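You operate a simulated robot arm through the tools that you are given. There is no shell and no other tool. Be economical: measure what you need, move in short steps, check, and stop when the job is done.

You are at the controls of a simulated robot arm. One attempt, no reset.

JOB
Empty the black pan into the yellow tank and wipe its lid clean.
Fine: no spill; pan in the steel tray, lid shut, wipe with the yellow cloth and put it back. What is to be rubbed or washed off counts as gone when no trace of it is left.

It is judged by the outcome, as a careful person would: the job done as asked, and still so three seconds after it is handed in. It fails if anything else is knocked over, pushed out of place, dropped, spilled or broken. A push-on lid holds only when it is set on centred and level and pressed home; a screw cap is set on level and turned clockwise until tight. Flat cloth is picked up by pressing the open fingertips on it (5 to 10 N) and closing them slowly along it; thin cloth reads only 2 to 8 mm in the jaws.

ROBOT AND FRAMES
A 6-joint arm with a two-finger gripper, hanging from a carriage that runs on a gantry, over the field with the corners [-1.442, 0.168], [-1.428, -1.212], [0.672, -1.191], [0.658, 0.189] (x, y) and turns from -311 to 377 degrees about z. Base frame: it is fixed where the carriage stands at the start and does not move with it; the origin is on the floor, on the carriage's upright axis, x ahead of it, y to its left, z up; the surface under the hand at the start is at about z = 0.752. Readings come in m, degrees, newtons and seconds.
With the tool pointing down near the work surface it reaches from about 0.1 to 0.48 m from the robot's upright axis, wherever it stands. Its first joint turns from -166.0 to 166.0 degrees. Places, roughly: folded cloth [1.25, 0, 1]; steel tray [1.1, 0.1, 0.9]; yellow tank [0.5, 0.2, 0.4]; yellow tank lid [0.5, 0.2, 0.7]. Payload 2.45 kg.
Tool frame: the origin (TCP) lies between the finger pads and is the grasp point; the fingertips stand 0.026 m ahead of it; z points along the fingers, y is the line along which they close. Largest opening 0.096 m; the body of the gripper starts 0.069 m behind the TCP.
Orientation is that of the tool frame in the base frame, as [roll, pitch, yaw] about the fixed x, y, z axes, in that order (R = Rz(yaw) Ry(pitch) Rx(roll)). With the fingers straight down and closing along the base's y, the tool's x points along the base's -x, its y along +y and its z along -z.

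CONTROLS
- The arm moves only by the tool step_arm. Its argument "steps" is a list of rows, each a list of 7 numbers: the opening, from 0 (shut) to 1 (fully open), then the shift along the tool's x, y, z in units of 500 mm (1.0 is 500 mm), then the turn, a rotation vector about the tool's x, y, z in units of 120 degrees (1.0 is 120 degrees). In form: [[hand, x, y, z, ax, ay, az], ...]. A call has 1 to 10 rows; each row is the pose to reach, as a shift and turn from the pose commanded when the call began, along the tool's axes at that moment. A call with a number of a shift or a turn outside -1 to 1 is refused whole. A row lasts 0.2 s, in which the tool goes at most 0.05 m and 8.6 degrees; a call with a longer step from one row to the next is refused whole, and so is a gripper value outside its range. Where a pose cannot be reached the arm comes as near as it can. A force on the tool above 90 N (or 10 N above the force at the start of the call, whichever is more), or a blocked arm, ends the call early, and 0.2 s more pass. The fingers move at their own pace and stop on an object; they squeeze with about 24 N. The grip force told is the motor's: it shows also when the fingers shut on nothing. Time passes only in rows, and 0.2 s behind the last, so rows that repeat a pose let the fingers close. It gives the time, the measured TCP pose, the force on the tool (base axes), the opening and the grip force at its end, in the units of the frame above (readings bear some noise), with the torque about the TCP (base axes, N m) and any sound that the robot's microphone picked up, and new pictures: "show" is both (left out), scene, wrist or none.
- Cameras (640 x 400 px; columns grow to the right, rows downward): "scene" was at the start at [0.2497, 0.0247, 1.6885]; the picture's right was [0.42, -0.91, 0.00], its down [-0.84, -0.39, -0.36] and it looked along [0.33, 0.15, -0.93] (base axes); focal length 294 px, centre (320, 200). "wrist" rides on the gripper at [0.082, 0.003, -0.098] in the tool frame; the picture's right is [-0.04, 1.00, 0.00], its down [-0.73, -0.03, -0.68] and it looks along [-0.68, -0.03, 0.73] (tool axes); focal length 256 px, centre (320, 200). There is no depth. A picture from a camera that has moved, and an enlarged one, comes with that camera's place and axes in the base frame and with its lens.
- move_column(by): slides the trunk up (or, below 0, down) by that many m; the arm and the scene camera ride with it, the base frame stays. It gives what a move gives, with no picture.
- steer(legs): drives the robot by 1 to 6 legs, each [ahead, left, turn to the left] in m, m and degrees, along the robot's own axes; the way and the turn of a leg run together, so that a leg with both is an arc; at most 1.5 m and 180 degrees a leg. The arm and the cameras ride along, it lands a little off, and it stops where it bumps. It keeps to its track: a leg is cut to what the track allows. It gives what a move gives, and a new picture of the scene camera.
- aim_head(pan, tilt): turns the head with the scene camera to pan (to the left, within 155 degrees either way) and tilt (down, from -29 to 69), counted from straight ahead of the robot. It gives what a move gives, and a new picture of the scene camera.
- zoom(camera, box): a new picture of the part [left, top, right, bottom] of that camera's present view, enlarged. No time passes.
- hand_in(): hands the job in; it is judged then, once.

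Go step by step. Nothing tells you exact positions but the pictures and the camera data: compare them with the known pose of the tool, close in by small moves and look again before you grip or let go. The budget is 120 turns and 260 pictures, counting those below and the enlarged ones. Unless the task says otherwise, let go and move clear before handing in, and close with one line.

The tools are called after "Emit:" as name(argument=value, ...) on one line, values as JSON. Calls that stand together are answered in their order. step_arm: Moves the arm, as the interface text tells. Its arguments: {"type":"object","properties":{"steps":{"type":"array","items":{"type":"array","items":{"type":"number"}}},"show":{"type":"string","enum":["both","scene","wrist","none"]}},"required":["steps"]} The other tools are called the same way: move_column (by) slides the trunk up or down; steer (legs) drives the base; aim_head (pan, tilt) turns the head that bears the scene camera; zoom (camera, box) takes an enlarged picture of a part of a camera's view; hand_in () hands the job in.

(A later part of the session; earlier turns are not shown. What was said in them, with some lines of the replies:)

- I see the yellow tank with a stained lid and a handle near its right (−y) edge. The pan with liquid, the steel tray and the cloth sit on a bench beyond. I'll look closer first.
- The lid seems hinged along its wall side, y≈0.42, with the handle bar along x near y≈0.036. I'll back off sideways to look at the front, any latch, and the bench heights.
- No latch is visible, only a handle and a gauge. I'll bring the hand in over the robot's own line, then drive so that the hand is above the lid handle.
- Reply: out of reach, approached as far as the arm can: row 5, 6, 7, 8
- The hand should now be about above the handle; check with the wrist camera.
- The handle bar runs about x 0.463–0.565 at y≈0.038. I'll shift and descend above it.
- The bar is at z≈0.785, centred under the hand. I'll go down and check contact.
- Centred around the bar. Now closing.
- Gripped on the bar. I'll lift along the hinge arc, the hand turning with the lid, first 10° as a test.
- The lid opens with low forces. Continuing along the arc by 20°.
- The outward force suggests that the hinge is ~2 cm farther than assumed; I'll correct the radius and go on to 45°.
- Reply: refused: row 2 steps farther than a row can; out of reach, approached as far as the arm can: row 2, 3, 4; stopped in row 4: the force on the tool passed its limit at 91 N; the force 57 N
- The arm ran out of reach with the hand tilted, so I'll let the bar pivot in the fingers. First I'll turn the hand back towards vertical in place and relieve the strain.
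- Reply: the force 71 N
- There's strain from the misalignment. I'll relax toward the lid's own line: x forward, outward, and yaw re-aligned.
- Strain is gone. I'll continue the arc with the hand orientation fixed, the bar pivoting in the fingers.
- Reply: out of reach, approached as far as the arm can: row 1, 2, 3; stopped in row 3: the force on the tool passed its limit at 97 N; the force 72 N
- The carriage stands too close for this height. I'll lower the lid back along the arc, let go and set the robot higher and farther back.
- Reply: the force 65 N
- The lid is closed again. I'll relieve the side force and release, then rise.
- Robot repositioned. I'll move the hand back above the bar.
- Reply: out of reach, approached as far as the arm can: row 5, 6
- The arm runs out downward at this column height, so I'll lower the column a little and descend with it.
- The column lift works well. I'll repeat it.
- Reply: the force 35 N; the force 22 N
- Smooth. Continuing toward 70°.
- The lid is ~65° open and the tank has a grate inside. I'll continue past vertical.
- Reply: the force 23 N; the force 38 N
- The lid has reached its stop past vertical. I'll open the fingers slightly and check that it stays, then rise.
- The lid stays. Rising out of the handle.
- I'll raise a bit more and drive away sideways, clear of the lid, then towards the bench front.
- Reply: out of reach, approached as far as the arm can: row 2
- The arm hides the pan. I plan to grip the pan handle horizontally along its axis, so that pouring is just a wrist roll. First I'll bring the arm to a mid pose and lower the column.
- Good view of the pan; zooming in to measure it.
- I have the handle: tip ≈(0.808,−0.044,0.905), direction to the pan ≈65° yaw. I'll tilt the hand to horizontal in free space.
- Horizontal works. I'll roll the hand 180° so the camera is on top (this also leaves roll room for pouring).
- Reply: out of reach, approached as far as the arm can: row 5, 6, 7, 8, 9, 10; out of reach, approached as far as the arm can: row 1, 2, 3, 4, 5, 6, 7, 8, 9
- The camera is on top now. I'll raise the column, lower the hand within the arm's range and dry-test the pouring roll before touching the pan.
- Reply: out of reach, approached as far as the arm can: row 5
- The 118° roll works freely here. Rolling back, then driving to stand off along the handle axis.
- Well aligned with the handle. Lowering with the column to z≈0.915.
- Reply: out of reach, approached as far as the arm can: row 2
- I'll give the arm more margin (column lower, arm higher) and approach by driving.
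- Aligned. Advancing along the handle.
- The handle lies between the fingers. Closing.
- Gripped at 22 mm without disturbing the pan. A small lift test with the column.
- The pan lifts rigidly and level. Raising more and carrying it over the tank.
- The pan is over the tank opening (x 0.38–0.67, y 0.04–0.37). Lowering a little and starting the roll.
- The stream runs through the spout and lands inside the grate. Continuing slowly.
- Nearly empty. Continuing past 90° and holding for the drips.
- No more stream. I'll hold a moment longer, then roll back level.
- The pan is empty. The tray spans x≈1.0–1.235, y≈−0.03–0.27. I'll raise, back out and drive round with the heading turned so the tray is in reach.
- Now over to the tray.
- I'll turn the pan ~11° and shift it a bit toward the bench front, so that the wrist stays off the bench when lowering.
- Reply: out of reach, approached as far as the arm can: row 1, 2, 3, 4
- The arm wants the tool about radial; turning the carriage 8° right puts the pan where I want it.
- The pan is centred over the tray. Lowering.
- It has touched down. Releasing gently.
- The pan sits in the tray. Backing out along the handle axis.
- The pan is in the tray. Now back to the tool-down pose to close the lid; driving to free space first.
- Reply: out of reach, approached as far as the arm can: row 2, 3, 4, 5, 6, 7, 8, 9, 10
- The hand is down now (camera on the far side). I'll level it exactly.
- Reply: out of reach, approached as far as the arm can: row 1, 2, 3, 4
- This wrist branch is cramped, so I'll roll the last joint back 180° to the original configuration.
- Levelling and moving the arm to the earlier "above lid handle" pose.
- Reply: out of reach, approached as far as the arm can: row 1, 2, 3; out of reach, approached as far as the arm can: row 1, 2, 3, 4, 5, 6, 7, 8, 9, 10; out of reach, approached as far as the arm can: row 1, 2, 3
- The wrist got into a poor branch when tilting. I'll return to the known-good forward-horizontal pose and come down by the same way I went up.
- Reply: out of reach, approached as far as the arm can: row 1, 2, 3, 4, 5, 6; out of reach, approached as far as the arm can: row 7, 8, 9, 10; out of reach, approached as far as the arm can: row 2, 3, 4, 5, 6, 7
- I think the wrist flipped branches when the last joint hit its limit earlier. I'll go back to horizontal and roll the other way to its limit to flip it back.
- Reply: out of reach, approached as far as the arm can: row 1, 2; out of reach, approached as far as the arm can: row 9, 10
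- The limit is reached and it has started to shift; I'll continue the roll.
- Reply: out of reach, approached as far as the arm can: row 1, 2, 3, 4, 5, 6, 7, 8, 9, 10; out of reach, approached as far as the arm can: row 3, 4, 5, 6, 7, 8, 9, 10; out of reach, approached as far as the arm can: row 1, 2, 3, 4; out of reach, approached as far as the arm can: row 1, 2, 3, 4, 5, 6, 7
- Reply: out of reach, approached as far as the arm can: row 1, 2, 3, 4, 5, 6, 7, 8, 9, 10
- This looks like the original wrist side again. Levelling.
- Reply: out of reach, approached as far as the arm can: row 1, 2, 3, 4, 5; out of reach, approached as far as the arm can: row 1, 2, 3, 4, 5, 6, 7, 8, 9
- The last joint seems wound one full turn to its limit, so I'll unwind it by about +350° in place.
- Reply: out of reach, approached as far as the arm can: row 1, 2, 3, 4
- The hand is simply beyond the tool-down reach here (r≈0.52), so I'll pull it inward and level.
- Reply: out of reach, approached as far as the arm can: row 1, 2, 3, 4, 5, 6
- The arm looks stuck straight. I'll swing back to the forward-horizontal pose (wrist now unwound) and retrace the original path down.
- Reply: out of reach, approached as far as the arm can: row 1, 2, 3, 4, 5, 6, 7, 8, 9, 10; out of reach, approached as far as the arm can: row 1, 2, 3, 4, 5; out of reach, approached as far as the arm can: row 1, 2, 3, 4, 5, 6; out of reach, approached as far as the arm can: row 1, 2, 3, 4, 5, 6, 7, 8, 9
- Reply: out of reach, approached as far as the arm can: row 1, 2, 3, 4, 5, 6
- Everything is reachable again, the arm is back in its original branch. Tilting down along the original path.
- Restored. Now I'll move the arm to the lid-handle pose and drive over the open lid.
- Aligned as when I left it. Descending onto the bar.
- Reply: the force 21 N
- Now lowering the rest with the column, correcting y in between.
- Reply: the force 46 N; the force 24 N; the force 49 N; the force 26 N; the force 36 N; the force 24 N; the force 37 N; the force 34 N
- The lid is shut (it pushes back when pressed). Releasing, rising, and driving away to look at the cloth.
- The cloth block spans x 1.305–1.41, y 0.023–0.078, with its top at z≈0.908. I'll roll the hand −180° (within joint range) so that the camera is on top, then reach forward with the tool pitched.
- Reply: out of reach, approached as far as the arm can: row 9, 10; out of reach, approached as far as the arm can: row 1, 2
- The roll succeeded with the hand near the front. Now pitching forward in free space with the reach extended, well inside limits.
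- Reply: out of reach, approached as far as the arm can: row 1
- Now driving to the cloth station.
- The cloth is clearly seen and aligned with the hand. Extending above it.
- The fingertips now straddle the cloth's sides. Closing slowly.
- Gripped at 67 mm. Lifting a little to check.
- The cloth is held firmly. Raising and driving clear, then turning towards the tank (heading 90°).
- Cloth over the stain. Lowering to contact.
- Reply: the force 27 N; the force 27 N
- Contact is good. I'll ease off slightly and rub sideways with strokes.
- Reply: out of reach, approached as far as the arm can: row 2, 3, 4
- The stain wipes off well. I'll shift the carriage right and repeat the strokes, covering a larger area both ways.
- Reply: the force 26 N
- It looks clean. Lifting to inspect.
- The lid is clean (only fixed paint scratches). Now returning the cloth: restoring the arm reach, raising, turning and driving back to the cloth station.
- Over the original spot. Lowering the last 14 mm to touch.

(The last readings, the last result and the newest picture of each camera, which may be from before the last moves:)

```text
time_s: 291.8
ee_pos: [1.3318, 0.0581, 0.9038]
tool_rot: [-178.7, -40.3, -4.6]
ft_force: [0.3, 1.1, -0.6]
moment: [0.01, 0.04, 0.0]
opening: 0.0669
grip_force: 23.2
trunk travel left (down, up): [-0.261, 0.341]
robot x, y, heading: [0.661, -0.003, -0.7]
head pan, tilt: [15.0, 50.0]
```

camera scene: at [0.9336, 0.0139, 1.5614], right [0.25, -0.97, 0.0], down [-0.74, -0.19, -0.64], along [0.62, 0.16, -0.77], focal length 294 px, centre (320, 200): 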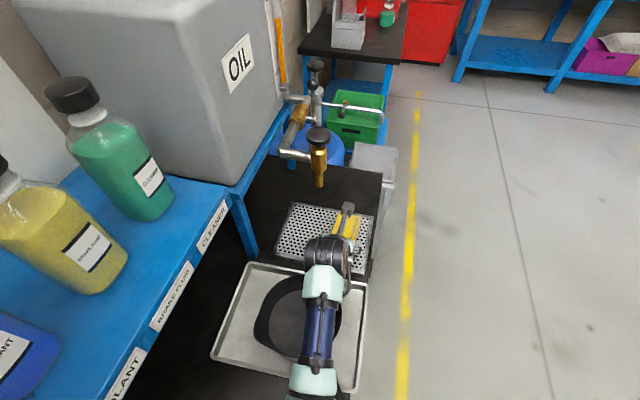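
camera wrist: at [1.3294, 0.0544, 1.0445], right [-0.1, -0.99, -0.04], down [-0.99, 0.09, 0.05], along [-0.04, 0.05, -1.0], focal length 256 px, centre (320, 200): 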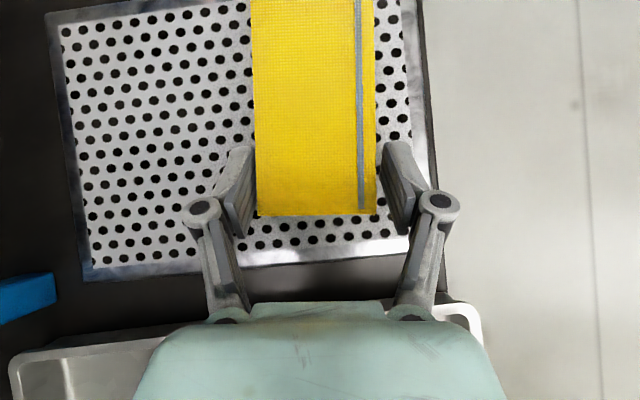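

Emit:
move_column(by=-0.002)

Emit:
move_column(by=-0.002)

```text
time_s: 292.3
ee_pos: [1.3314, 0.0588, 0.9022]
tool_rot: [-178.7, -40.2, -4.6]
ft_force: [-1.4, 0.1, 2.1]
moment: [-0.15, -0.19, -0.02]
opening: 0.067
grip_force: 23.6
trunk travel left (down, up): [-0.259, 0.343]
robot x, y, heading: [0.6553, -0.0014, -1.1]
head pan, tilt: [15.0, 50.0]
```

```text
time_s: 292.8
ee_pos: [1.3322, 0.0588, 0.9015]
tool_rot: [-178.7, -40.4, -4.6]
ft_force: [-5.5, -0.4, 14.9]
moment: [-0.55, -0.02, -0.17]
opening: 0.0672
grip_force: 23.9
trunk travel left (down, up): [-0.257, 0.345]
robot x, y, heading: [0.663, -0.0054, -0.7]
head pan, tilt: [15.0, 50.0]
```

Touching. Easing off 1 mm, releasing and rising straight up.

Emit:
move_column(by=0.0015)

Emit:
step_arm(steps=[[0.72, 0, 0, 0, 0, 0, 0], [0.8, 0, 0, 0, 0, 0, 0], [0.85, 0, 0, 0, 0, 0, 0], [0.85, 0, 0, 0, 0, 0, 0]], show="none")

Emit:
move_column(by=0.15)

Emit:
step_arm(steps=[[0.85, 0, 0, 0, 0, 0, 0]], show="wrist")

```text
time_s: 293.3
ee_pos: [1.3325, 0.0594, 0.9012]
tool_rot: [-178.6, -40.3, -4.8]
ft_force: [1.7, 0.1, 8.0]
moment: [-0.33, -0.31, 0.02]
opening: 0.0669
grip_force: 23.8
trunk travel left (down, up): [-0.258, 0.344]
robot x, y, heading: [0.6543, -0.0021, -0.6]
head pan, tilt: [15.0, 50.0]
```

```text
time_s: 294.3
ee_pos: [1.3308, 0.0584, 0.8999]
tool_rot: [-178.7, -40.2, -4.6]
ft_force: [0.3, 0.3, -0.1]
moment: [-0.03, 0.0, -0.01]
opening: 0.0816
grip_force: 0.0
trunk travel left (down, up): [-0.258, 0.344]
robot x, y, heading: [0.6599, -0.0037, -0.7]
head pan, tilt: [15.0, 50.0]
```

```text
time_s: 296.1
ee_pos: [1.3304, 0.0594, 1.0496]
tool_rot: [-178.7, -40.2, -4.7]
ft_force: [-0.1, 0.1, 0.1]
moment: [0.01, 0.0, 0.0]
opening: 0.0815
grip_force: 0.0
trunk travel left (down, up): [-0.408, 0.194]
robot x, y, heading: [0.6602, -0.0042, -0.8]
head pan, tilt: [15.0, 50.0]
```

```text
time_s: 296.5
ee_pos: [1.3312, 0.0586, 1.0504]
tool_rot: [-178.7, -40.2, -4.7]
ft_force: [0.6, 0.5, -0.6]
moment: [0.03, -0.03, 0.01]
opening: 0.0815
grip_force: 0.1
trunk travel left (down, up): [-0.408, 0.194]
robot x, y, heading: [0.6597, -0.0058, -1.0]
head pan, tilt: [15.0, 50.0]
camera wrist: at [1.3294, 0.0544, 1.177], right [-0.1, -0.99, -0.04], down [-0.99, 0.09, 0.05], along [-0.04, 0.05, -1.0], focal length 256 px, centre (320, 200)
```

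wrist: 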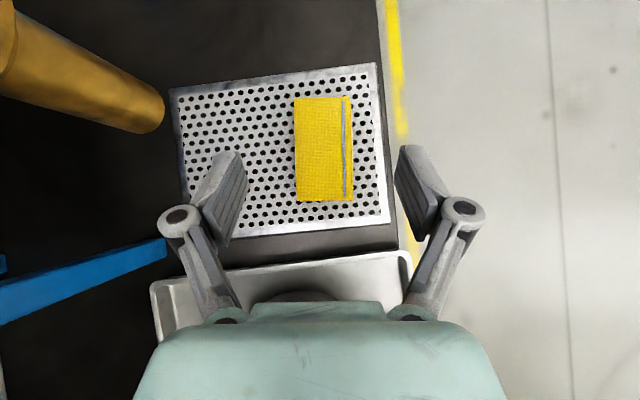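

The cloth lies back in its place on the perforated tray. I'll drive clear and take a last look.

Emit:
steer(legs=[[0, -0.6, 0]])

Emit:
aim_head(pan=60, tilt=45)

```text
time_s: 299.9
ee_pos: [1.3254, -0.5379, 1.0505]
tool_rot: [-178.7, -40.1, -4.4]
ft_force: [0.5, -0.4, -1.3]
moment: [-0.01, 0.0, -0.01]
opening: 0.0814
grip_force: 0.1
trunk travel left (down, up): [-0.408, 0.194]
robot x, y, heading: [0.6533, -0.6013, -0.2]
head pan, tilt: [15.0, 50.0]
camera scene: at [0.9279, -0.5841, 1.6939], right [0.25, -0.97, 0.0], down [-0.74, -0.19, -0.64], along [0.62, 0.16, -0.77], focal length 294 px, centre (320, 200)
```

scene: 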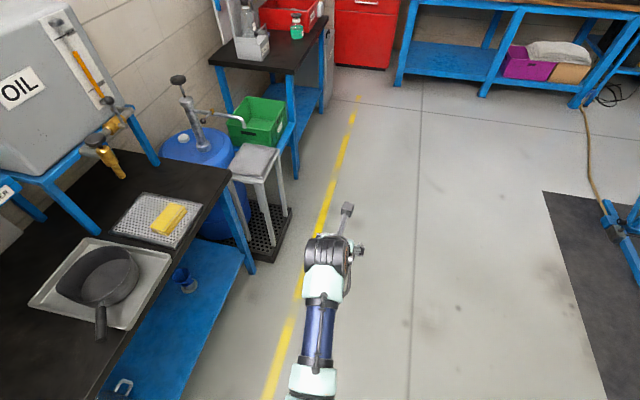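

```text
time_s: 301.0
ee_pos: [1.3244, -0.5371, 1.0504]
tool_rot: [-178.7, -40.2, -4.4]
ft_force: [-1.1, 0.8, 0.7]
moment: [-0.02, 0.02, 0.0]
opening: 0.0817
grip_force: 0.1
trunk travel left (down, up): [-0.408, 0.194]
robot x, y, heading: [0.6513, -0.6019, -0.2]
head pan, tilt: [60.0, 45.0]
camera scene: at [0.8946, -0.5335, 1.7008], right [0.86, -0.51, 0.0], down [-0.36, -0.61, -0.71], along [0.36, 0.61, -0.71], focal length 294 px, centre (320, 200)
```

scene: 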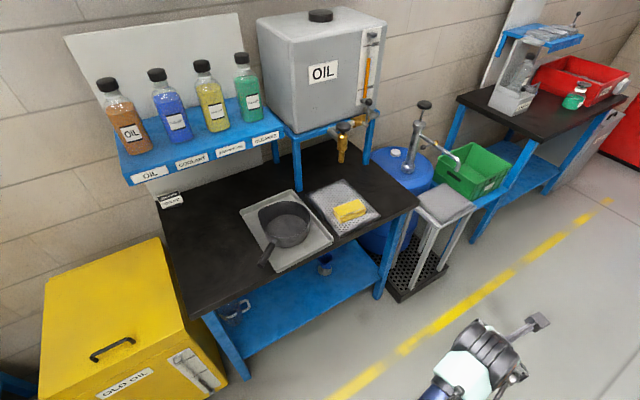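

The last look shows everything in place: lid shut and clean, pan in the steel tray, cloth back on its perforated tray, and no spill. Handing in.

Emit:
hand_in()

```text
The job is handed in.
```

I emptied the pan into the yellow tank with no spill that I could see and set it in the steel tray. I then shut the lid, wiped it clean with the yellow cloth and put the cloth back in its place.
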